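You operate a simulated robot arm through the tools that you are given. There is no shell and no other tool.

You are at the controls of a simulated robot arm. One attempt, no reset.

## Task
Swing winder D's measuring wheel on to the strip and zero the length display.
Fine: the winder is locked off. Free the wheel lock knob first, swing lever fully to ON, knob back to LOCK; press zero once the wheel is on.

Only the result counts: the job must be done as asked and must still hold three seconds after the hand-in. Knocking over, shifting, dropping, spilling or breaking anything else fails it.

## Robot
A 6-joint arm with a two-finger gripper on a trunk, on a base that drives. Base frame: it is fixed to the floor where the robot stands at the start and does not move with it; the origin is under the middle of the robot, x ahead of it, y to its left, z up. Readings come in m, degrees, newtons and seconds.
It reaches about 1.023 m from its shoulder. Its first joint turns from -166.0 to 166.0 degrees. Places, roughly: length display [0.5, 0.1, 1.4]; wheel carrier [1, -0.3, 1.4]; wheel lock knob [0.6, 0, 1.3]; wheel swing lever [0.7, -0.1, 1.2]; zero button [0.6, 0, 1.4]. Payload 2.45 kg.
The tool frame sits at the grasp point between the pads (the TCP): z along the fingers, y along the line on which they close. The tips reach 0.026 m beyond it. Largest opening 0.096 m; the body of the gripper starts 0.069 m behind the TCP.
Orientation is told as [roll, pitch, yaw] about the base's x, y, z axes, in that order, counted from this pose: with the fingers straight down and closing along the base's y, the tool's x points along the base's -x, its y along +y and its z along -z.

## Interface
- The arm moves only by the tool send_rows. Its argument "rows" is a list of rows, each a list of 7 numbers: the shift along the base's x, y, z in m, then the turn, a rotation vector about the base's x, y, z in degrees, then the opening, from 0 (shut) to 1 (fully open). In form: [[tx, ty, tz, rx, ry, rz, gripper], ...]. A call has 1 to 20 rows; each row is the pose to reach, as a shift and turn from the pose commanded when the call began. Each row takes 0.2 s and may step no farther than 0.05 m and 8.6 degrees from the row before; otherwise, or with a gripper value out of range, the whole call is refused. Where a pose cannot be reached the arm comes as near as it can. A force on the tool above 40 N (or 10 N above the force at the start of the call, whichever is more), or a blocked arm, ends the call early, and 0.2 s more pass. The fingers move at their own pace and stop on an object; they squeeze with about 23 N. The grip force told is the motor's: it shows also when the fingers shut on nothing. Time passes only in rows, and 0.2 s behind the last, so rows that repeat a pose let the fingers close. The reply holds the time, the measured pose of the TCP, the force on the tool along the base axes, the opening and the grip force, in the units named above and with some noise, with the torque about the TCP (base axes, N m) and any sound that the robot's microphone picked up.
- Cameras (640 x 400 px; columns grow to the right, rows downward): "scene" is now at [0.0213, 0.1211, 1.1747]; the picture's right is [-0.42, -0.91, 0.00], its down [0.02, -0.01, -1.00] and it looks along [0.91, -0.42, 0.02] (base axes); focal length 256 px, centre (320, 200). "wrist" rides on the gripper at [0.082, 0.003, -0.098] in the tool frame; the picture's right is [-0.04, 1.00, 0.00], its down [-0.73, -0.03, -0.68] and it looks along [-0.68, -0.03, 0.73] (tool axes); focal length 256 px, centre (320, 200). There is no depth. A picture from a camera that has moved, and an enlarged one, comes with that camera's place and axes in the base frame and with its lens.
- get_image(camera): a new picture of that camera. It takes no simulated time.
- lift_body(by): slides the trunk up (or, below 0, down) by that many m; the arm and the scene camera ride with it, the base frame stays. It gives what a move gives, with no picture.
- steer(legs): drives the robot by 1 to 6 legs, each [ahead, turn to the left] in m and degrees, along the robot's own axes; the way and the turn of a leg run together, so that a leg with both is an arc; at most 1.5 m and 180 degrees a leg. The arm and the cameras ride along, it lands a little off, and it stops where it bumps. It gives what a move gives.
- head_to(pan, tilt): turns the head with the scene camera to pan (to the left, within 155 degrees either way) and tilt (down, from -29 to 69), counted from straight ahead of the robot. It gives what a move gives.
- zoom(camera, box): a new picture of the part [left, top, right, bottom] of that camera's present view, enlarged. It takes no simulated time.
- sign_off(): hands the job in; it is judged then, once.

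Places have to be worked out from the pictures, the camera data and where the tool is seen. Open the gripper and draw the arm clear of the work before you hand the job in, unless the task says otherwise.

The tools are called after "Request:" as a command line: name --pt "numbers of a row" for each row, then --argument value for the rest, lists and objects as JSON in quotes. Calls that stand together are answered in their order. send_rows: Moves the arm, as the interface text tells. Its arguments: {"type":"object","properties":{"rows":{"type":"array"}},"required":["rows"]} The other tools are called the same way: lift_body (by) slides the trunk up or down; steer (legs) drives the base; head_to (pan, tilt) turns the head that bears the scene camera; get_image (camera) takes a picture; zoom (camera, box) takes an enlarged picture of a part of a camera's view; sign_off () hands the job in.

At the start:

```text
t: 0.0
position: [0.3961, -0.2163, 1.0006]
tool_rot: [0.0, 0.0, 0.0]
force: [-0.3, 1.1, 0.7]
wrist_torque: [0.0, -0.03, 0.02]
width: 0.0959
finger_force: 0.0
trunk travel left (down, up): [-0.15, 0.0]
robot x, y, heading: [-0.0037, -0.0012, 0.3]
head pan, tilt: [-24.7, -1.0]
```

scene: 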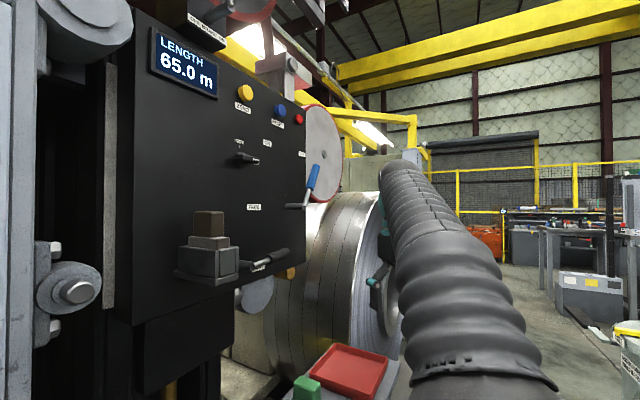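
wrist: 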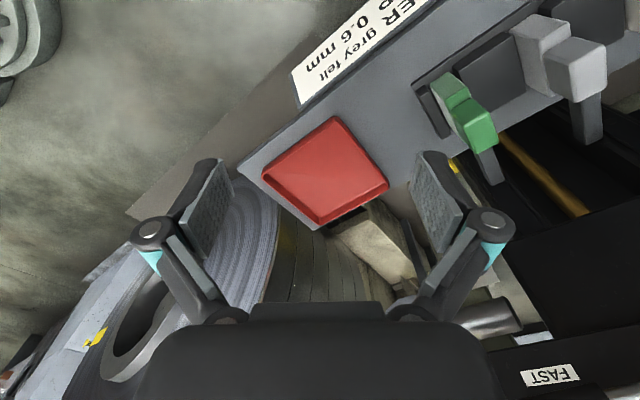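

The scene picture shows a black panel with display, buttons, a knob with labels, a brake lever and a blue-handled lever. I'll enlarge to read labels before moving.

Request:
zoom --camera "scene" --box '[140, 10, 340, 135]'

Request:
zoom --camera "scene" --box '[220, 110, 340, 220]'

Request:
zoom --camera "scene" --box '[160, 180, 340, 300]'

Request:
zoom --camera "scene" --box '[180, 0, 440, 160]'

```text
3.20 times, centred on (240, 72) of scene
camera zoom: at [0.0213, 0.1211, 1.1747], right [-0.42, -0.91, 0.0], down [0.02, -0.01, -1.0], along [0.91, -0.42, 0.02], focal length 820 px, centre (576, 608)
```

zoom: 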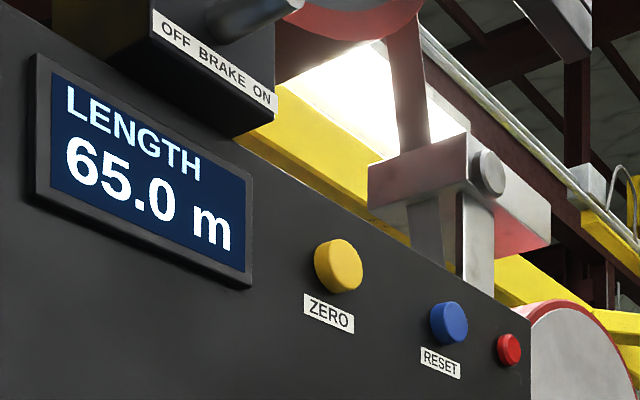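

```text
3.64 times, centred on (280, 165) of scene
camera zoom: at [0.0213, 0.1211, 1.1747], right [-0.42, -0.91, 0.0], down [0.02, -0.01, -1.0], along [0.91, -0.42, 0.02], focal length 932 px, centre (466, 327)
```

zoom: 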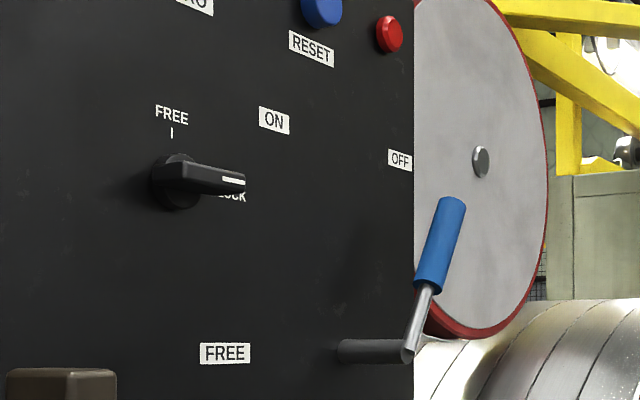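

```text
3.33 times, centred on (250, 240) of scene
camera zoom: at [0.0213, 0.1211, 1.1747], right [-0.42, -0.91, 0.0], down [0.02, -0.01, -1.0], along [0.91, -0.42, 0.02], focal length 854 px, centre (553, 67)
```

zoom: 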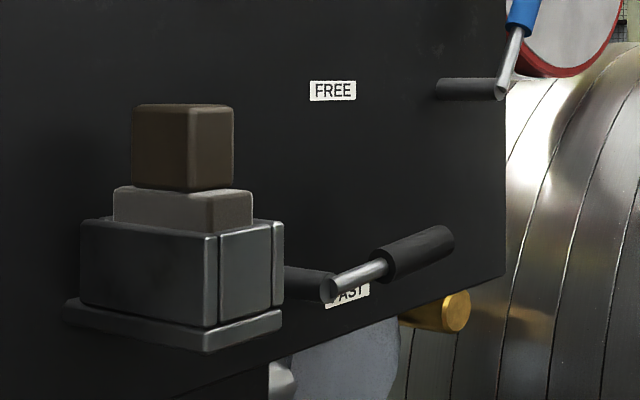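

```text
2.46 times, centred on (310, 80) of scene
camera zoom: at [0.0213, 0.1211, 1.1747], right [-0.42, -0.91, 0.0], down [0.02, -0.01, -1.0], along [0.91, -0.42, 0.02], focal length 631 px, centre (345, 495)
```

zoom: 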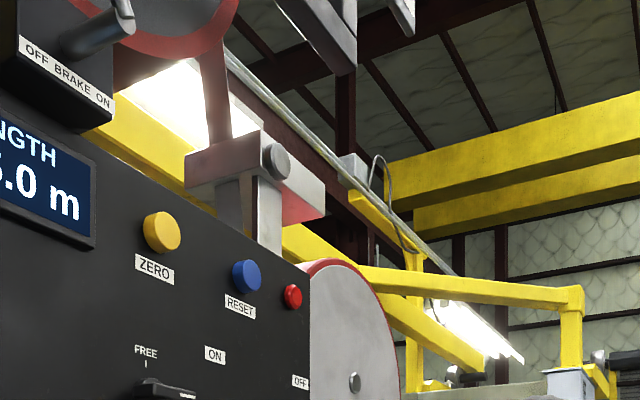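

The panel faces roughly (-0.75,-0.65,0); knob at about (0.63,0.02,1.29), zero button about (0.56,0.04,1.4), swing-lever hub about (0.69,-0.1,1.17). I pitch the gripper to horizontal so the wrist camera can see the panel, rising a bit.

Request:
send_rows --pt "0 -0.005 0.015 0 -8.2 0 1" --pt "0 -0.01 0.03 0 -16.4 0 1" --pt "0 -0.015 0.045 0 -24.6 0 1" --pt "0 -0.02 0.06 0 -32.8 0 1" --pt "0 -0.025 0.075 0 -41 0 1" --pt "0 -0.03 0.09 0 -49.2 0 1" --pt "0 -0.035 0.105 0 -57.4 0 1" --pt "0 -0.04 0.12 0 -65.6 0 1" --pt "0 -0.045 0.135 0 -73.8 0 1" --pt "0 -0.05 0.15 0 -82 0 1" --pt "0 -0.05 0.15 0 -90 0 1"

```text
t: 2.4
position: [0.3943, -0.2666, 1.1502]
tool_rot: [-172.4, -89.9, 172.4]
force: [-0.5, 0.7, 0.9]
wrist_torque: [-0.01, -0.03, 0.02]
width: 0.096
finger_force: 0.0
trunk travel left (down, up): [-0.15, 0.0]
robot x, y, heading: [-0.0022, 0.0011, 0.3]
head pan, tilt: [-24.7, -1.0]
```

The pose was reached. Now I yaw left 42° so the fingers face the panel.

Request:
send_rows --pt "-0.01 0 0 0 0 8.4 1" --pt "-0.02 0 0 0 0 16.8 1" --pt "-0.03 0 0 0 0 25.2 1" --pt "-0.04 0 0 0 0 33.6 1" --pt "-0.05 0 0 0 0 42 1"

Request:
get_image --camera "wrist"

Request:
get_image --camera "scene"

```text
t: 3.6
position: [0.3449, -0.266, 1.151]
tool_rot: [-90.4, -90.0, 132.5]
force: [-0.5, 0.5, -0.3]
wrist_torque: [-0.01, 0.03, -0.06]
width: 0.0961
finger_force: 0.0
trunk travel left (down, up): [-0.15, 0.0]
robot x, y, heading: [-0.004, 0.0004, -0.2]
head pan, tilt: [-24.7, -1.0]
```

```text
taken
camera wrist: at [0.2699, -0.3299, 1.0684], right [-0.67, 0.74, 0.04], down [-0.48, -0.48, 0.73], along [0.56, 0.47, 0.68], focal length 256 px, centre (320, 200)
```

wrist: 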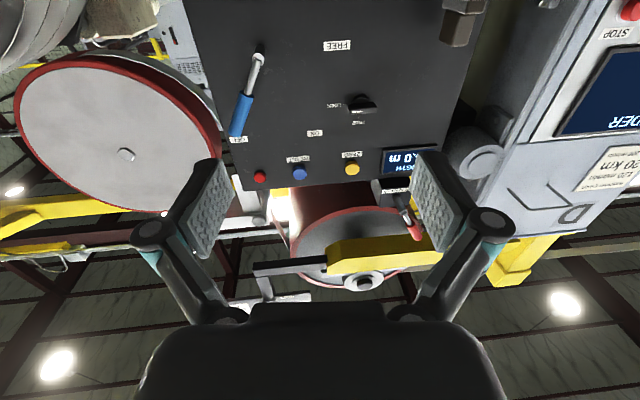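

```text
taken
camera scene: at [0.0212, 0.1213, 1.1747], right [-0.42, -0.91, 0.0], down [0.02, -0.01, -1.0], along [0.91, -0.42, 0.02], focal length 256 px, centre (320, 200)
```

scene: 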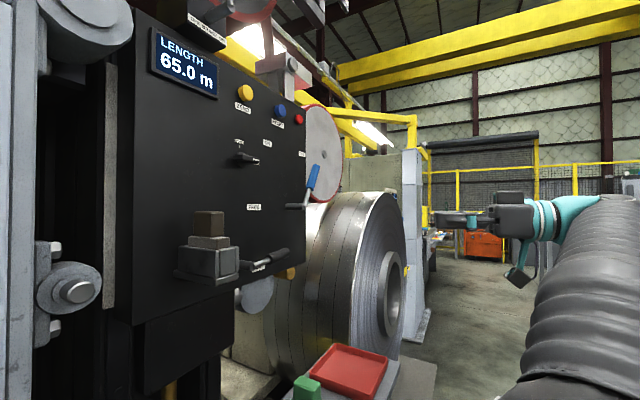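

The wrist camera now sees the panel (upside down). I enlarge the controls for stereo measurement and labels.

Request:
zoom --camera "wrist" --box '[210, 20, 410, 145]'

Request:
zoom --camera "wrist" --box '[220, 110, 440, 240]'

Request:
zoom --camera "wrist" --box '[440, 0, 640, 240]'

```text
3.20 times, centred on (310, 82) of wrist
camera zoom: at [0.2699, -0.3299, 1.0684], right [-0.67, 0.74, 0.04], down [-0.48, -0.48, 0.73], along [0.56, 0.47, 0.68], focal length 819 px, centre (352, 576)
```

zoom: 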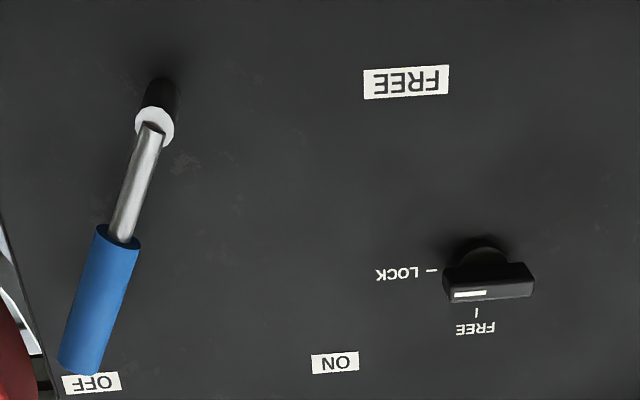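

```text
2.91 times, centred on (330, 175) of wrist
camera zoom: at [0.2699, -0.3299, 1.0684], right [-0.67, 0.74, 0.04], down [-0.48, -0.48, 0.73], along [0.56, 0.47, 0.68], focal length 745 px, centre (291, 273)
```

zoom: 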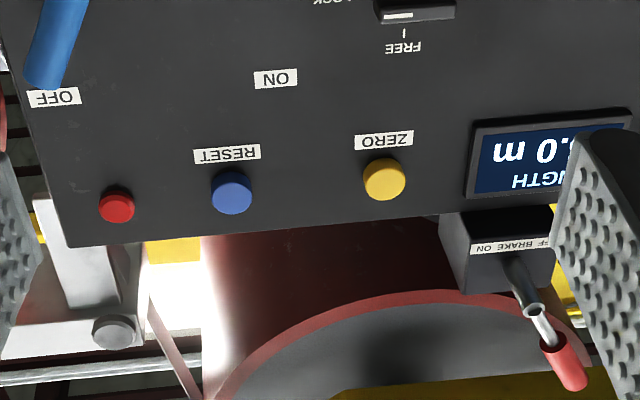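

```text
1.67 times, centred on (540, 120) of wrist
camera zoom: at [0.2699, -0.3299, 1.0684], right [-0.67, 0.74, 0.04], down [-0.48, -0.48, 0.73], along [0.56, 0.47, 0.68], focal length 427 px, centre (-47, 333)
```

zoom: 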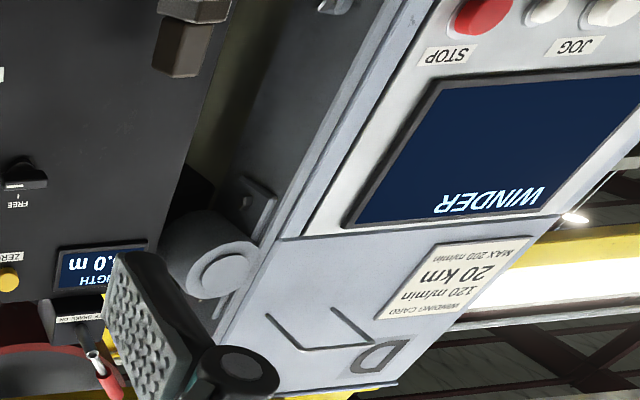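

Triangulating: the panel plane is n·p=-0.500 with n=(-0.798,-0.603,0), right-along-panel u=(0.603,-0.798,0). Knob axis is at about a=0.314 and z=1.27 with its bar lying horizontal (LOCK to the right, FREE up); blue lever pivot is at a=0.488, z=1.171, and the button at a=0.327, z=1.416. I square up to the panel and move in front of the knob at 0.2 m standoff.

Request:
send_rows --pt "0.01 0.024 0.015 0 0 -0.6 1" --pt "0.021 0.049 0.03 0 0 -1.2 1" --pt "0.0315 0.0735 0.045 0 0 -1.8 1" --pt "0.042 0.098 0.06 0 0 -2.4 1" --pt "0.0525 0.1225 0.075 0 0 -3.0 1" --pt "0.063 0.147 0.09 0 0 -3.6 1" --pt "0.0735 0.1715 0.105 0 0 -4.3 1" --pt "0.084 0.196 0.119 0 0 -4.9 1"

Request:
get_image --camera "wrist"

Request:
get_image --camera "scene"

```text
t: 5.4
position: [0.4287, -0.0693, 1.2693]
tool_rot: [89.5, -90.0, -52.4]
force: [0.0, -0.3, -0.2]
wrist_torque: [0.0, -0.01, 0.02]
width: 0.096
finger_force: 0.0
trunk travel left (down, up): [-0.15, 0.0]
robot x, y, heading: [0.001, -0.0008, -0.0]
head pan, tilt: [-24.7, -1.0]
```

```text
taken
camera wrist: at [0.3482, -0.1268, 1.1874], right [-0.6, 0.8, 0.04], down [-0.52, -0.43, 0.73], along [0.6, 0.42, 0.68], focal length 256 px, centre (320, 200)
```

wrist: 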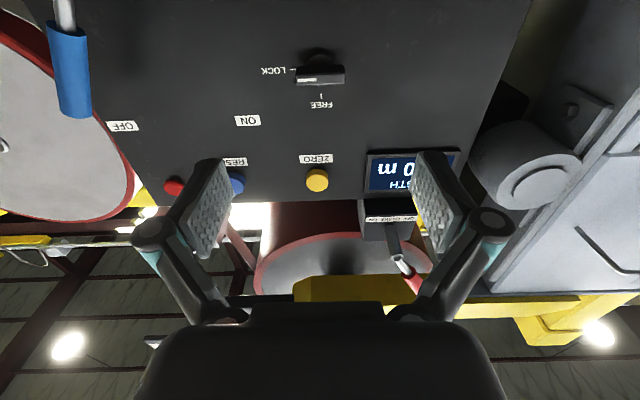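

```text
taken
camera scene: at [0.0213, 0.121, 1.1747], right [-0.42, -0.91, 0.0], down [0.02, -0.01, -1.0], along [0.91, -0.42, 0.02], focal length 256 px, centre (320, 200)
```

scene: 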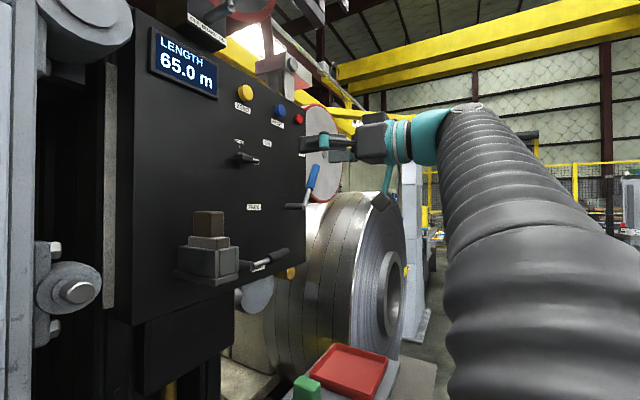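

Squared up in front of the knob. I enlarge the knob in both views to refine its centre.

Request:
zoom --camera "wrist" --box '[255, 30, 385, 111]'

Request:
zoom --camera "scene" --box '[215, 130, 295, 180]'

```text
4.92 times, centred on (320, 70) of wrist
camera zoom: at [0.3482, -0.1268, 1.1874], right [-0.6, 0.8, 0.04], down [-0.52, -0.43, 0.73], along [0.6, 0.42, 0.68], focal length 1260 px, centre (320, 838)
```

zoom: 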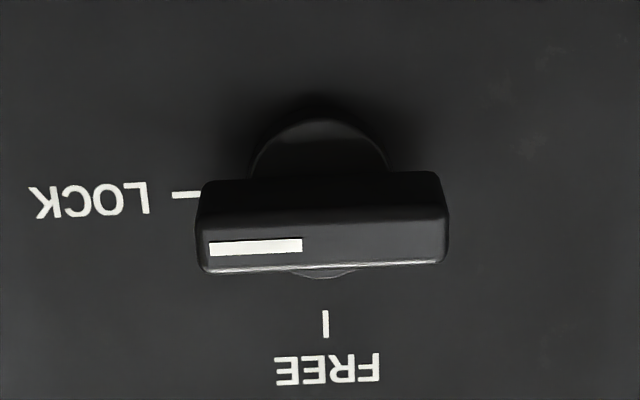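

```text
8.00 times, centred on (255, 155) of scene
camera zoom: at [0.0213, 0.121, 1.1747], right [-0.42, -0.91, 0.0], down [0.02, -0.01, -1.0], along [0.91, -0.42, 0.02], focal length 2051 px, centre (840, 560)
```

zoom: 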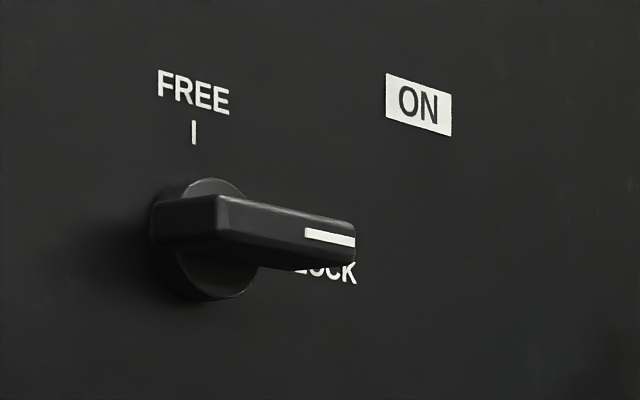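

From the ticks the knob axis is at a=0.315, z=1.2715, bar front at d≈0.038, thickness ≈0.011 m. I roll the gripper by 90° about the knob axis (camera to the left) so the fingers close vertically, still at standoff.

Request:
send_rows --pt "0 0 0 6.53 4.93 0 1" --pt "0 0 0 13.06 9.87 0 1" --pt "0 0 0 19.59 14.8 0 1" --pt "0 0 0 26.1 19.74 0 1" --pt "0 0 0 32.65 24.67 0 1" --pt "0 0 0 39.2 29.6 0 1" --pt "0 0 0 45.7 34.5 0 1" --pt "0 0 0 52.2 39.5 0 1" --pt "0 0 0 58.8 44.4 0 1" --pt "0 0 0 65.3 49.3 0 1" --pt "0.0006 -0.0008 0.002 71.8 54.3 0 1"

Request:
get_image --camera "wrist"

Request:
get_image --camera "scene"

```text
t: 7.8
position: [0.4282, -0.0709, 1.2695]
tool_rot: [89.9, 0.3, -52.9]
force: [0.7, -0.9, -0.4]
wrist_torque: [0.02, 0.01, 0.0]
width: 0.0959
finger_force: 0.1
trunk travel left (down, up): [-0.15, 0.0]
robot x, y, heading: [0.0008, -0.0019, -0.1]
head pan, tilt: [-24.7, -1.0]
```

```text
taken
camera wrist: at [0.3012, -0.0652, 1.274], right [0.03, -0.03, 1.0], down [-0.1, -0.99, -0.03], along [0.99, -0.1, -0.03], focal length 256 px, centre (320, 200)
```

wrist: 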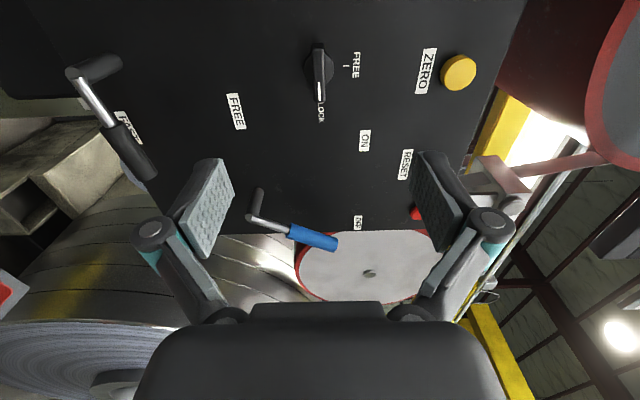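

```text
taken
camera scene: at [0.0213, 0.1212, 1.1747], right [-0.42, -0.91, 0.0], down [0.02, -0.01, -1.0], along [0.91, -0.42, 0.02], focal length 256 px, centre (320, 200)
```

scene: 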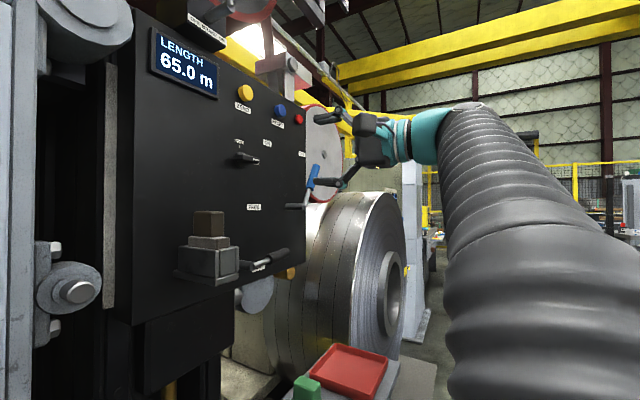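

Roll done. I zoom on the knob from this side view to double-check its height and lateral place.

Request:
zoom --camera "wrist" --box '[255, 30, 385, 130]'

```text
4.00 times, centred on (320, 80) of wrist
camera zoom: at [0.3012, -0.0652, 1.274], right [0.03, -0.03, 1.0], down [-0.1, -0.99, -0.03], along [0.99, -0.1, -0.03], focal length 1024 px, centre (320, 680)
```

zoom: 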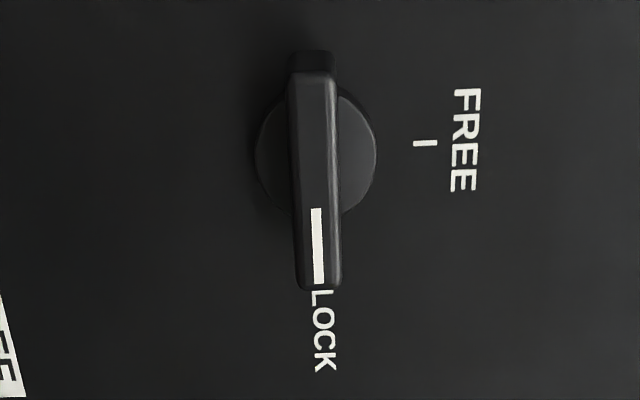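

Knob centre confirmed at z≈1.270, aligned with the TCP. I advance straight in 0.158 m, stopping with the tips about 16 mm off the panel, gripper open.

Request:
send_rows --pt "0.0255 0.0193 0 0 0 0 1" --pt "0.051 0.0386 0 0 0 0 1" --pt "0.0766 0.0579 -0.001 0 0 0 0.8" --pt "0.0958 0.0724 -0.001 0 0 0 0.6" --pt "0.1117 0.0844 -0.001 0 0 0 0.5" --pt "0.1261 0.0953 -0.001 0 0 0 0.5"

Request:
get_image --camera "wrist"

Request:
get_image --camera "scene"

```text
t: 9.2
position: [0.5537, 0.0245, 1.2716]
tool_rot: [89.9, 0.0, -52.9]
force: [-0.7, -0.9, 0.7]
wrist_torque: [-0.02, 0.01, 0.0]
width: 0.0484
finger_force: 0.1
trunk travel left (down, up): [-0.15, 0.0]
robot x, y, heading: [-0.0027, -0.0006, -0.1]
head pan, tilt: [-24.7, -1.0]
```

```text
taken
camera wrist: at [0.4271, 0.0297, 1.2731], right [0.02, -0.03, 1.0], down [-0.1, -0.99, -0.03], along [0.99, -0.1, -0.03], focal length 256 px, centre (320, 200)
```

wrist: 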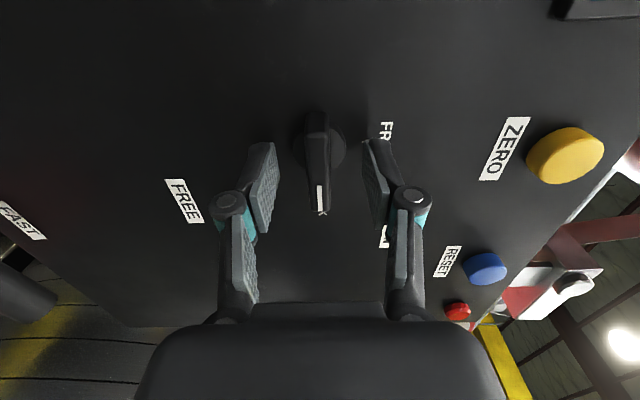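

```text
taken
camera scene: at [0.0211, 0.1211, 1.1747], right [-0.42, -0.91, 0.0], down [0.02, -0.01, -1.0], along [0.91, -0.42, 0.02], focal length 256 px, centre (320, 200)
```

scene: 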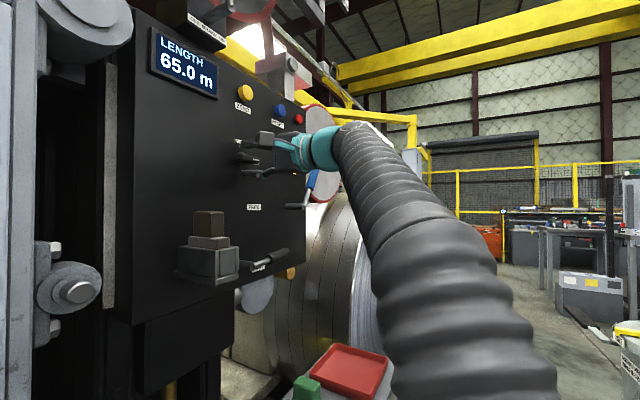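

The fingers straddle the bar symmetrically. I close on it.

Request:
send_rows --pt "0 0 0 0 0 0 0.3" --pt "0 0 0 0 0 0 0.05" --pt "0 0 0 0 0 0 0.05" --pt "0 0 0 0 0 0 0.05"

Request:
zoom --camera "wrist" --box '[220, 80, 420, 260]'

```text
t: 10.2
position: [0.5548, 0.0229, 1.2702]
tool_rot: [89.9, 0.0, -52.9]
force: [-2.8, 0.4, -6.7]
wrist_torque: [-0.1, 0.15, 0.1]
width: 0.0119
finger_force: 39.1
trunk travel left (down, up): [-0.15, 0.0]
robot x, y, heading: [-0.0028, -0.0028, -0.1]
head pan, tilt: [-24.7, -1.0]
```

```text
2.22 times, centred on (320, 170) of wrist
camera zoom: at [0.4273, 0.0295, 1.2727], right [0.03, -0.03, 1.0], down [-0.1, -0.99, -0.03], along [0.99, -0.1, -0.03], focal length 569 px, centre (320, 267)
```

zoom: 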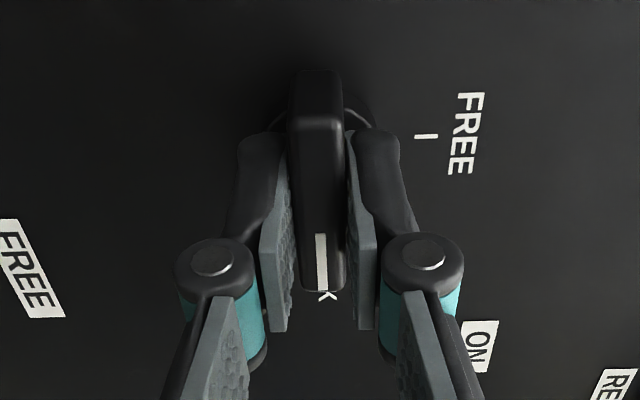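

Gripped with width 11.9 mm and small side force. I turn counter-clockwise (seen from the front) 90° toward FREE about the knob axis.

Request:
send_rows --pt "0 0 -0.0005 -6.53 -4.93 0 0.05" --pt "0 0 -0.0005 -13.06 -9.87 0 0.05" --pt "0 0 -0.0005 -19.59 -14.8 0 0.05" --pt "0 0 -0.0005 -26.1 -19.74 0 0.05" --pt "0 0 -0.0005 -32.65 -24.67 0 0.05" --pt "0 0 -0.0005 -39.2 -29.6 0 0.05" --pt "0 0 -0.0005 -45.7 -34.5 0 0.05" --pt "0 0 -0.0005 -52.2 -39.5 0 0.05" --pt "0 0 -0.0005 -58.8 -44.4 0 0.05" --pt "0 0 -0.0005 -65.3 -49.3 0 0.05" --pt "0 0 -0.0005 -71.8 -54.3 0 0.05"

Request:
get_image --camera "wrist"

Request:
get_image --camera "scene"

```text
t: 12.6
position: [0.5543, 0.0242, 1.2712]
tool_rot: [-126.1, -89.7, 163.1]
force: [5.3, 3.5, 32.6]
wrist_torque: [0.4, -0.2, 0.03]
width: 0.0116
finger_force: 38.9
trunk travel left (down, up): [-0.15, 0.0]
robot x, y, heading: [-0.0016, -0.0019, -0.2]
head pan, tilt: [-24.7, -1.0]
```

```text
taken
camera wrist: at [0.4741, -0.0321, 1.1884], right [-0.6, 0.8, 0.04], down [-0.53, -0.43, 0.73], along [0.6, 0.42, 0.68], focal length 256 px, centre (320, 200)
```

wrist: 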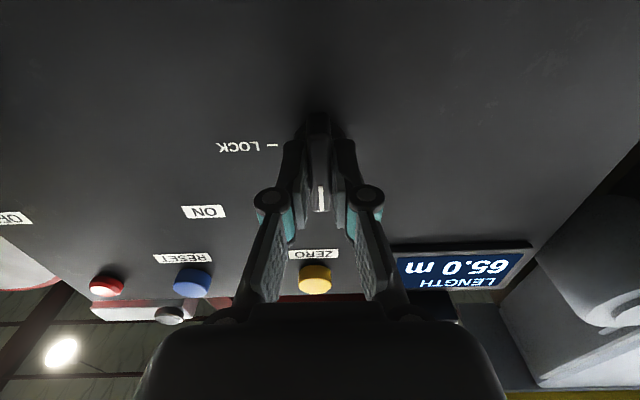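

```text
taken
camera scene: at [0.0202, 0.1216, 1.1749], right [-0.42, -0.91, 0.0], down [0.02, -0.01, -1.0], along [0.91, -0.42, 0.02], focal length 256 px, centre (320, 200)
```

scene: 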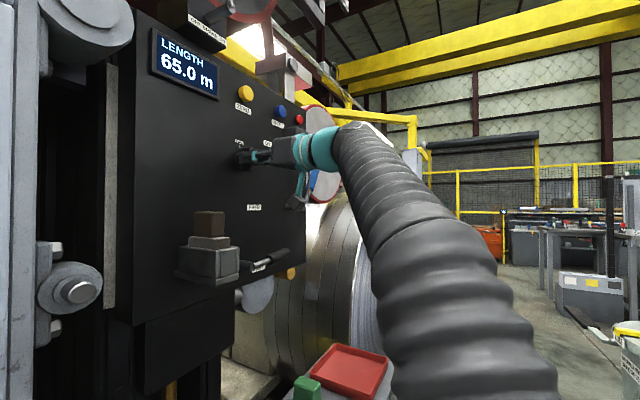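

The knob turned; the white mark now points up to FREE. I open the fingers to release the strain.

Request:
send_rows --pt "0 0 0 0 0 0 0.3" --pt "0 0 0 0 0 0 0.5"

Request:
zoom --camera "wrist" --box '[220, 80, 420, 260]'

```text
t: 13.2
position: [0.5562, 0.0245, 1.2687]
tool_rot: [9.6, -89.9, 27.2]
force: [-0.2, 0.8, 0.2]
wrist_torque: [0.0, -0.02, -0.01]
width: 0.0479
finger_force: 0.1
trunk travel left (down, up): [-0.15, 0.0]
robot x, y, heading: [0.0027, -0.001, 0.0]
head pan, tilt: [-24.7, -1.0]
```

```text
2.22 times, centred on (320, 170) of wrist
camera zoom: at [0.4757, -0.0334, 1.1861], right [-0.6, 0.8, 0.04], down [-0.52, -0.43, 0.73], along [0.6, 0.42, 0.68], focal length 569 px, centre (320, 267)
```

zoom: 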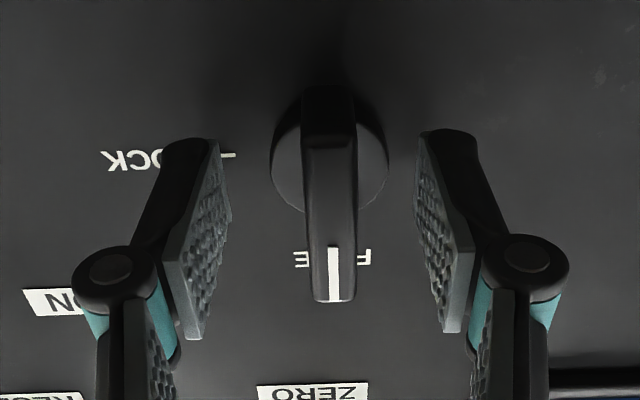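

Knob is at FREE. I retreat straight out 0.13 m, then shift right along the panel toward the blue swing lever, rolling 29° clockwise to match its tilt.

Request:
send_rows --pt "-0.0259 -0.0196 0 0 0 0 0.6" --pt "-0.0518 -0.0392 0 0 0 0 0.8" --pt "-0.0778 -0.0588 0 0 0 0 1" --pt "-0.1037 -0.0784 0 0 0 0 1" --pt "-0.0814 -0.1079 0 3.85 2.92 0 1" --pt "-0.0591 -0.1373 -0.002 7.7 5.83 0 1" --pt "-0.0369 -0.1668 -0.004 11.55 8.75 0 1" --pt "-0.0146 -0.1963 -0.006 15.4 11.67 0 1" --pt "0.0077 -0.2257 -0.008 19.25 14.6 0 1" --pt "0.0299 -0.2552 -0.01 23.1 17.5 0 1"

Request:
get_image --camera "wrist"

Request:
get_image --camera "scene"

```text
t: 15.4
position: [0.5825, -0.2255, 1.2456]
tool_rot: [89.9, -60.7, -52.9]
force: [0.2, -1.1, -0.7]
wrist_torque: [0.05, -0.03, 0.0]
width: 0.0959
finger_force: 0.1
out of reach, approached as far as the arm can: row 10
trunk travel left (down, up): [-0.15, 0.0]
robot x, y, heading: [-0.0002, -0.0006, -0.0]
head pan, tilt: [-24.7, -1.0]
```

```text
taken
camera wrist: at [0.4784, -0.2516, 1.175], right [-0.51, 0.68, 0.52], down [-0.31, -0.72, 0.63], along [0.8, 0.16, 0.58], focal length 256 px, centre (320, 200)
```

wrist: 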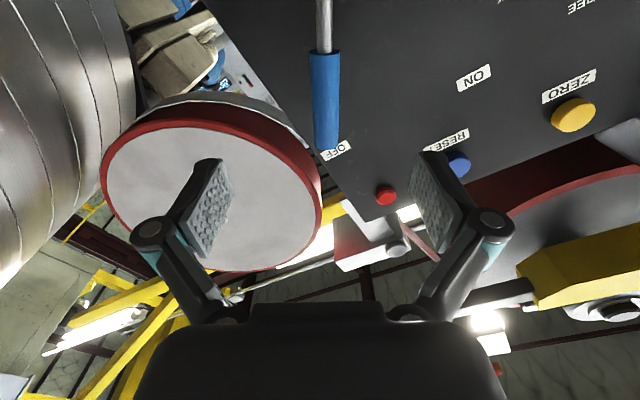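

```text
taken
camera scene: at [0.0217, 0.1205, 1.1747], right [-0.42, -0.91, 0.0], down [0.01, -0.01, -1.0], along [0.91, -0.42, 0.02], focal length 256 px, centre (320, 200)
```

scene: 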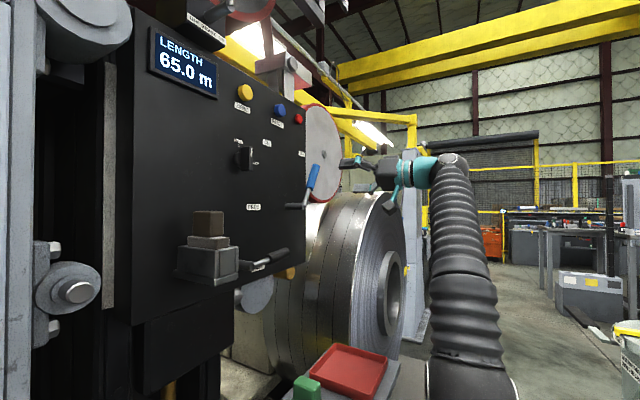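

The lever pose is 13 mm beyond the arm's reach (shoulder seems low, around z≈0.6), so I'll need to drive closer. First I look down with the head for clear floor and obstacles.

Request:
head_to --pan 0 --tilt 45

Request:
get_image --camera "scene"

Request:
head_to --pan -50 --tilt 45

Request:
get_image --camera "scene"

Request:
head_to --pan 50 --tilt 45

Request:
get_image --camera "scene"

```text
t: 16.5
position: [0.5802, -0.2236, 1.2476]
tool_rot: [90.1, -61.0, -52.8]
force: [-1.0, 0.1, 0.2]
wrist_torque: [-0.01, -0.02, 0.0]
width: 0.0958
finger_force: 0.1
trunk travel left (down, up): [-0.15, 0.0]
robot x, y, heading: [-0.0022, -0.0011, 0.0]
head pan, tilt: [0.0, 45.0]
```

```text
taken
camera scene: at [0.0213, 0.1584, 1.1024], right [0.0, -1.0, 0.0], down [-0.71, 0.0, -0.71], along [0.71, 0.0, -0.71], focal length 256 px, centre (320, 200)
```

scene: 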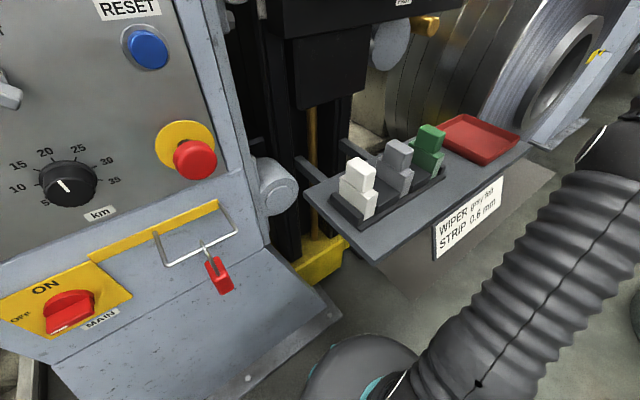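

```text
t: 17.7
position: [0.5794, -0.224, 1.248]
tool_rot: [90.1, -61.0, -53.0]
force: [0.2, -0.3, -0.2]
wrist_torque: [0.01, 0.0, -0.04]
width: 0.0959
finger_force: 0.1
trunk travel left (down, up): [-0.15, 0.0]
robot x, y, heading: [-0.001, 0.0005, -0.0]
head pan, tilt: [-50.0, 45.0]
```

```text
taken
camera scene: at [-0.0077, 0.0962, 1.1023], right [-0.77, -0.64, 0.0], down [-0.46, 0.54, -0.71], along [0.45, -0.54, -0.71], focal length 256 px, centre (320, 200)
```

scene: 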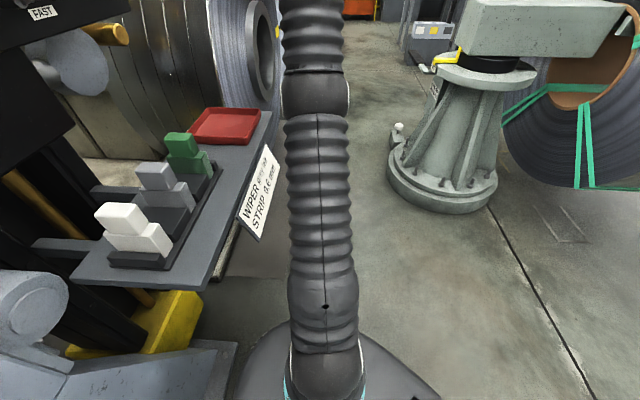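

```text
t: 19.5
position: [0.5811, -0.2244, 1.2474]
tool_rot: [90.0, -60.9, -52.8]
force: [-0.7, 0.2, 0.3]
wrist_torque: [-0.01, -0.02, 0.01]
width: 0.0961
finger_force: 0.0
trunk travel left (down, up): [-0.15, 0.0]
robot x, y, heading: [0.0028, -0.0005, -0.2]
head pan, tilt: [50.0, 45.0]
```

```text
taken
camera scene: at [-0.0077, 0.2207, 1.1023], right [0.77, -0.64, 0.0], down [-0.45, -0.54, -0.71], along [0.45, 0.54, -0.71], focal length 256 px, centre (320, 200)
```

scene: 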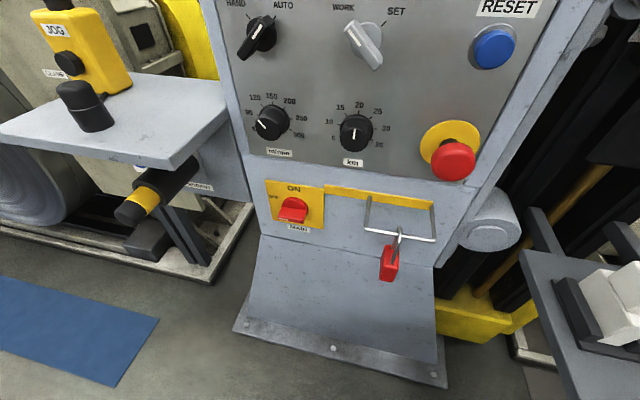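

There's a shelf (edge about 0.28 m out from the panel at z≈0.77) ahead of the robot, so I can't go straight in, but I could slide along the panel. I tilt the head fully down to see the robot's own footprint and clearance.

Request:
head_to --pan 0 --tilt 69

Request:
get_image --camera "scene"

Request:
head_to --pan -60 --tilt 69

Request:
get_image --camera "scene"

Request:
head_to --pan -110 --tilt 60

Request:
get_image --camera "scene"

Request:
head_to --pan 90 --tilt 69

Request:
get_image --camera "scene"

```text
t: 20.6
position: [0.5804, -0.2234, 1.2473]
tool_rot: [90.0, -61.0, -52.9]
force: [0.4, -0.7, 0.5]
wrist_torque: [-0.01, -0.02, 0.02]
width: 0.0959
finger_force: 0.1
trunk travel left (down, up): [-0.15, 0.0]
robot x, y, heading: [-0.0036, -0.0012, 0.1]
head pan, tilt: [0.0, 68.8]
```

```text
taken
camera scene: at [-0.0041, 0.1585, 1.0734], right [0.0, -1.0, 0.0], down [-0.93, 0.0, -0.36], along [0.36, 0.0, -0.93], focal length 256 px, centre (320, 200)
```

scene: 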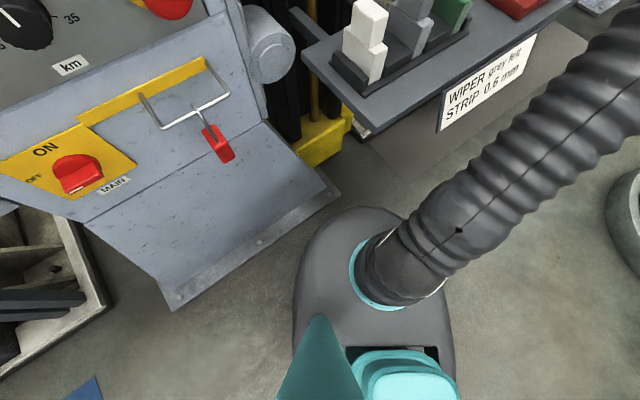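

```text
t: 21.9
position: [0.5806, -0.2245, 1.2482]
tool_rot: [90.0, -61.0, -52.9]
force: [-0.3, -0.5, 0.0]
wrist_torque: [-0.04, -0.02, -0.05]
width: 0.0961
finger_force: 0.0
trunk travel left (down, up): [-0.15, 0.0]
robot x, y, heading: [0.0032, 0.0003, -0.0]
head pan, tilt: [-60.0, 68.8]
```

```text
taken
camera scene: at [-0.032, 0.1101, 1.0734], right [-0.87, -0.5, 0.0], down [-0.47, 0.81, -0.36], along [0.18, -0.31, -0.93], focal length 256 px, centre (320, 200)
```

scene: 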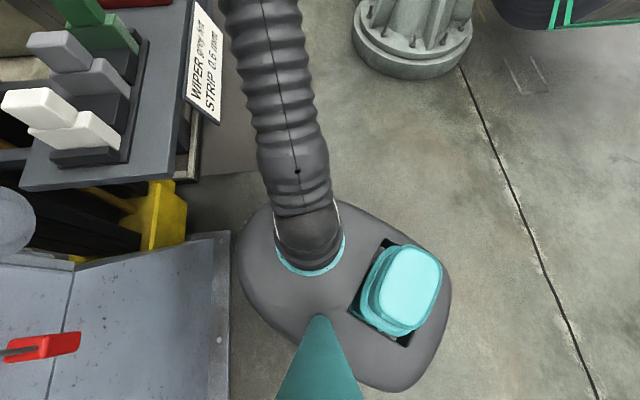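

```text
t: 23.1
position: [0.5816, -0.225, 1.2473]
tool_rot: [90.0, -61.1, -52.9]
force: [-0.9, 0.8, 0.0]
wrist_torque: [-0.03, -0.03, -0.01]
width: 0.0958
finger_force: 0.2
trunk travel left (down, up): [-0.15, 0.0]
robot x, y, heading: [0.002, 0.0022, 0.1]
head pan, tilt: [-110.0, 60.0]
```

```text
taken
camera scene: at [-0.0828, 0.0958, 1.0828], right [-0.94, 0.34, 0.0], down [0.3, 0.81, -0.5], along [-0.17, -0.47, -0.87], focal length 256 px, centre (320, 200)
```

scene: 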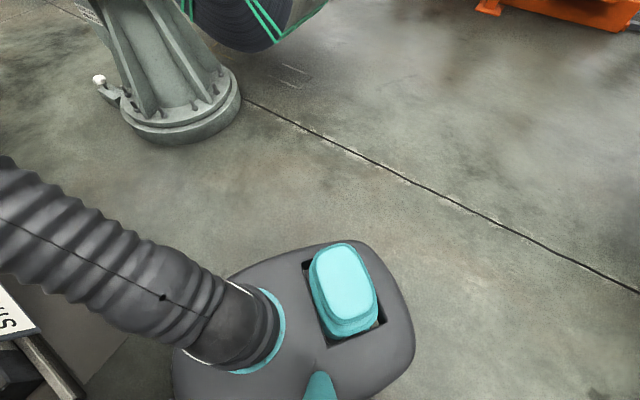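

```text
t: 26.1
position: [0.5813, -0.2246, 1.2482]
tool_rot: [90.0, -61.0, -53.0]
force: [0.2, 0.7, -0.3]
wrist_torque: [0.01, 0.0, -0.02]
width: 0.0958
finger_force: 0.0
trunk travel left (down, up): [-0.15, 0.0]
robot x, y, heading: [0.0036, -0.0004, 0.0]
head pan, tilt: [90.0, 68.8]
```

```text
taken
camera scene: at [-0.06, 0.2144, 1.0734], right [1.0, 0.0, 0.0], down [0.0, -0.93, -0.36], along [0.0, 0.36, -0.93], focal length 256 px, centre (320, 200)
```

scene: 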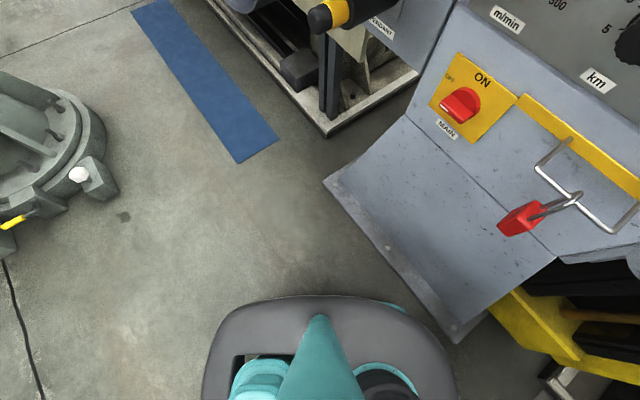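

Shelf edge is ~0.24 m from the robot axis, and the floor to the right along the panel is clear. I plan: retract the arm, back up 0.3 m, turn right ~28°, and drive ahead ~0.5 m, ending further along the panel. First I check behind the robot.

Request:
head_to --pan 155 --tilt 35

Request:
get_image --camera "scene"

Request:
head_to --pan -155 --tilt 35

Request:
get_image --camera "scene"

Request:
head_to --pan -24.7 --tilt 0

```text
t: 27.4
position: [0.5805, -0.2242, 1.2467]
tool_rot: [89.9, -61.1, -52.9]
force: [-0.3, -0.4, 0.4]
wrist_torque: [0.01, 0.05, 0.02]
width: 0.0959
finger_force: 0.1
trunk travel left (down, up): [-0.15, 0.0]
robot x, y, heading: [-0.0029, -0.0015, -0.1]
head pan, tilt: [154.7, 35.0]
```

```text
taken
camera scene: at [-0.1396, 0.1962, 1.1171], right [0.43, 0.9, 0.0], down [0.52, -0.25, -0.82], along [-0.74, 0.35, -0.57], focal length 256 px, centre (320, 200)
```

scene: 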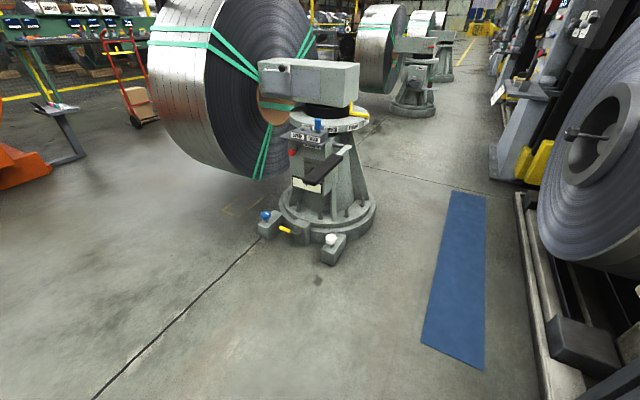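

```text
t: 31.6
position: [0.5814, -0.224, 1.2479]
tool_rot: [90.1, -60.9, -52.9]
force: [0.5, -0.7, 0.0]
wrist_torque: [0.0, -0.02, -0.05]
width: 0.0958
finger_force: 0.1
trunk travel left (down, up): [-0.15, 0.0]
robot x, y, heading: [0.0005, -0.0004, -0.1]
head pan, tilt: [-154.7, 35.0]
```

```text
taken
camera scene: at [-0.1396, 0.1208, 1.1171], right [-0.43, 0.9, 0.0], down [0.52, 0.25, -0.82], along [-0.74, -0.35, -0.57], focal length 256 px, centre (320, 200)
```

scene: 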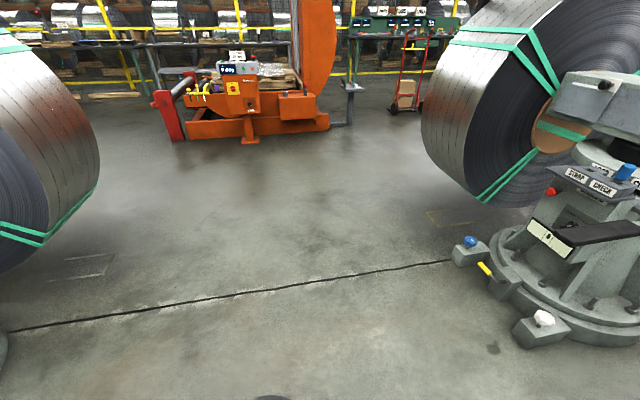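

```text
t: 33.7
position: [0.5805, -0.2237, 1.2493]
tool_rot: [90.0, -60.9, -52.9]
force: [0.4, -0.1, -0.7]
wrist_torque: [0.01, 0.0, 0.01]
width: 0.096
finger_force: 0.1
trunk travel left (down, up): [-0.15, 0.0]
robot x, y, heading: [-0.0016, -0.0037, -0.0]
head pan, tilt: [-24.7, 0.0]
```

Behind is clear for about a metre. I pull the arm in before driving.

Request:
send_rows --pt "-0.035 -0.01 -0.015 0 0 0 1" --pt "-0.07 -0.018 -0.03 0 0 0 1" --pt "-0.105 -0.026 -0.045 0 0 0 1" --pt "-0.14 -0.034 -0.06 0 0 0 1" --pt "-0.175 -0.042 -0.075 0 0 0 1" --pt "-0.21 -0.05 -0.09 0 0 0 1"

Request:
steer --legs '[[-0.3, 0], [0, -28]]'

Request:
get_image --camera "scene"

```text
t: 35.1
position: [0.3981, -0.3321, 1.2471]
tool_rot: [89.7, -61.0, -52.5]
force: [0.4, 0.2, 0.2]
wrist_torque: [0.0, -0.03, -0.02]
width: 0.096
finger_force: 0.1
out of reach, approached as far as the arm can: row 1, 2, 3, 4, 5, 6
trunk travel left (down, up): [-0.15, 0.0]
robot x, y, heading: [-0.0029, 0.0003, -0.0]
head pan, tilt: [-24.7, 0.0]
```

```text
t: 38.5
position: [-0.1005, -0.4785, 1.2444]
tool_rot: [89.7, -61.0, -80.1]
force: [0.0, -0.4, -0.7]
wrist_torque: [0.0, 0.0, 0.05]
width: 0.0961
finger_force: 0.1
trunk travel left (down, up): [-0.15, 0.0]
robot x, y, heading: [-0.2998, 0.0002, -27.1]
head pan, tilt: [-24.7, 0.0]
```

```text
taken
camera scene: at [-0.2243, 0.0964, 1.1733], right [-0.79, -0.61, 0.0], down [0.0, 0.0, -1.0], along [0.61, -0.79, 0.0], focal length 256 px, centre (320, 200)
```

scene: 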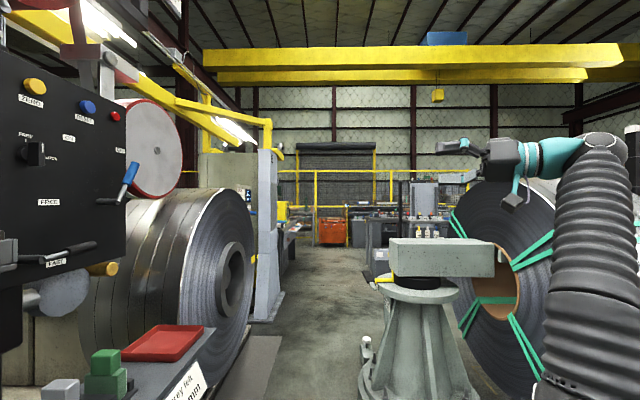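

Backed up and turned to -27°. The lane ahead is clear (shelf stays left, stand well to the right). I drive ahead 0.49 m to land near (0.14,-0.22).

Request:
steer --legs '[[0.3, 0]]'

Request:
head_to --pan 0 --tilt 60

Request:
get_image --camera "scene"

```text
t: 40.6
position: [0.1648, -0.6168, 1.246]
tool_rot: [89.7, -61.0, -80.1]
force: [1.0, 0.1, 0.0]
wrist_torque: [0.01, 0.02, 0.0]
width: 0.0958
finger_force: 0.1
trunk travel left (down, up): [-0.15, 0.0]
robot x, y, heading: [-0.0313, -0.1375, -27.1]
head pan, tilt: [-24.7, 0.0]
```

```text
t: 41.9
position: [0.165, -0.6174, 1.2454]
tool_rot: [89.6, -61.0, -80.1]
force: [0.1, -0.2, -0.2]
wrist_torque: [0.01, 0.0, 0.02]
width: 0.0959
finger_force: 0.1
trunk travel left (down, up): [-0.15, 0.0]
robot x, y, heading: [-0.0335, -0.1388, -27.4]
head pan, tilt: [0.0, 60.0]
```

```text
taken
camera scene: at [0.0456, -0.0017, 1.0829], right [-0.46, -0.89, 0.0], down [-0.77, 0.4, -0.5], along [0.44, -0.23, -0.87], focal length 256 px, centre (320, 200)
```

scene: 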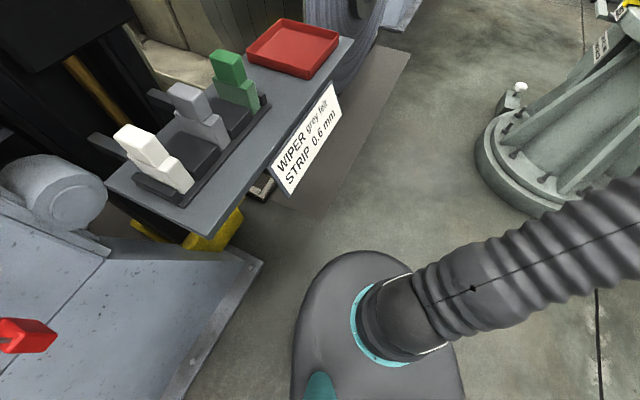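

Still clear on both sides. I go the remaining 0.18 m.

Request:
steer --legs '[[0.18, 0]]'

Request:
get_image --camera "scene"

Request:
head_to --pan 20 --tilt -5

Request:
get_image --camera "scene"

Request:
get_image --camera "wrist"

```text
t: 43.4
position: [0.3206, -0.6994, 1.2469]
tool_rot: [89.7, -61.0, -80.1]
force: [-0.2, 0.0, -0.3]
wrist_torque: [-0.02, 0.0, 0.0]
width: 0.0958
finger_force: 0.1
trunk travel left (down, up): [-0.15, 0.0]
robot x, y, heading: [0.121, -0.2243, -27.7]
head pan, tilt: [0.0, 60.0]
```

```text
taken
camera scene: at [0.2019, -0.0833, 1.0828], right [-0.46, -0.89, 0.0], down [-0.77, 0.4, -0.5], along [0.44, -0.23, -0.87], focal length 256 px, centre (320, 200)
```

scene: 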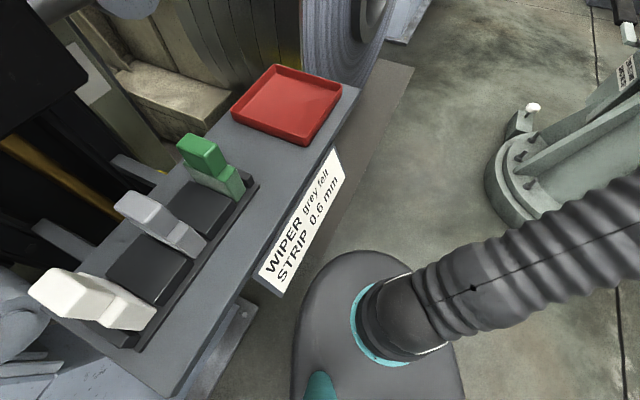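

```text
t: 44.7
position: [0.3211, -0.6985, 1.2458]
tool_rot: [89.8, -61.1, -80.2]
force: [-0.1, 0.4, 0.5]
wrist_torque: [-0.02, 0.0, 0.01]
width: 0.0962
finger_force: 0.1
trunk travel left (down, up): [-0.15, 0.0]
robot x, y, heading: [0.1221, -0.2228, -27.6]
head pan, tilt: [20.0, -5.0]
```

```text
taken
camera scene: at [0.2295, -0.0641, 1.1809], right [-0.13, -0.99, 0.0], down [0.09, -0.01, -1.0], along [0.99, -0.13, 0.09], focal length 256 px, centre (320, 200)
```

scene: 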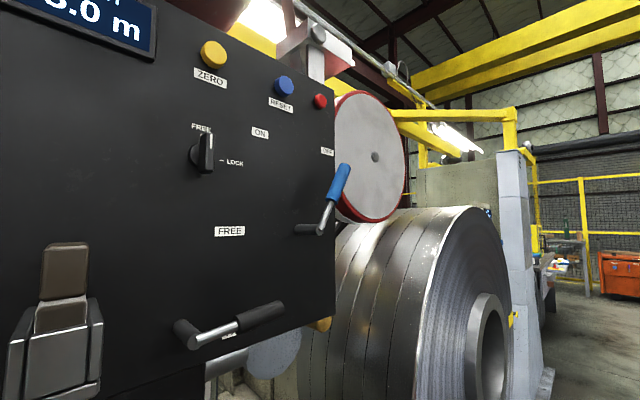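

```text
taken
camera wrist: at [0.2166, -0.6742, 1.176], right [-0.14, 0.84, 0.52], down [-0.6, -0.49, 0.63], along [0.78, -0.23, 0.58], focal length 256 px, centre (320, 200)
```

wrist: 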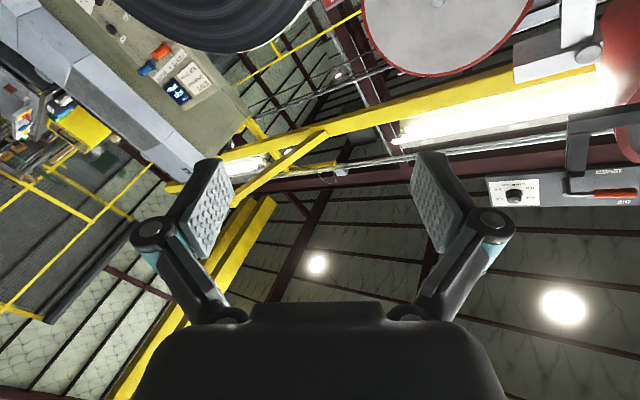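

The robot landed at (0.12,-0.22), heading -27.6°, and the scene camera has a good view: knob at FREE, lever still at OFF. I turn the tool back by +27.4° about z to face the panel again.

Request:
send_rows --pt "0.01 0.02 0 0 0 6.85 1" --pt "0.02 0.04 0 0 0 13.7 1" --pt "0.03 0.06 0 0 0 20.55 1" --pt "0.04 0.08 0 0 0 27.4 1"

Request:
get_image --camera "wrist"

```text
t: 45.7
position: [0.3595, -0.6168, 1.2423]
tool_rot: [89.7, -61.1, -52.7]
force: [-1.4, 0.6, 0.0]
wrist_torque: [-0.01, -0.01, -0.02]
width: 0.0963
finger_force: 0.1
out of reach, approached as far as the arm can: row 2, 3, 4
trunk travel left (down, up): [-0.15, 0.0]
robot x, y, heading: [0.1199, -0.2248, -27.7]
head pan, tilt: [20.0, -5.0]
```

```text
taken
camera wrist: at [0.256, -0.6423, 1.1724], right [-0.51, 0.68, 0.52], down [-0.31, -0.71, 0.63], along [0.8, 0.16, 0.58], focal length 256 px, centre (320, 200)
```

wrist: 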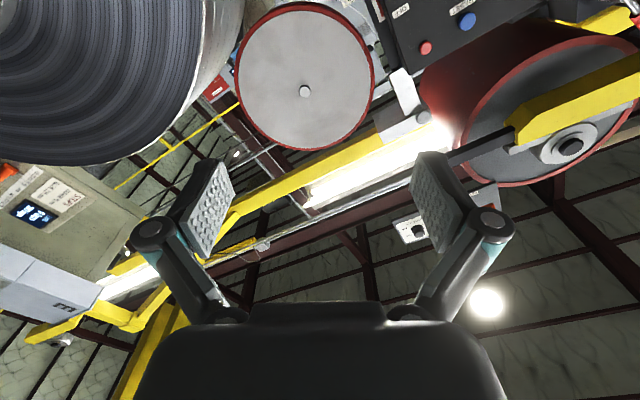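

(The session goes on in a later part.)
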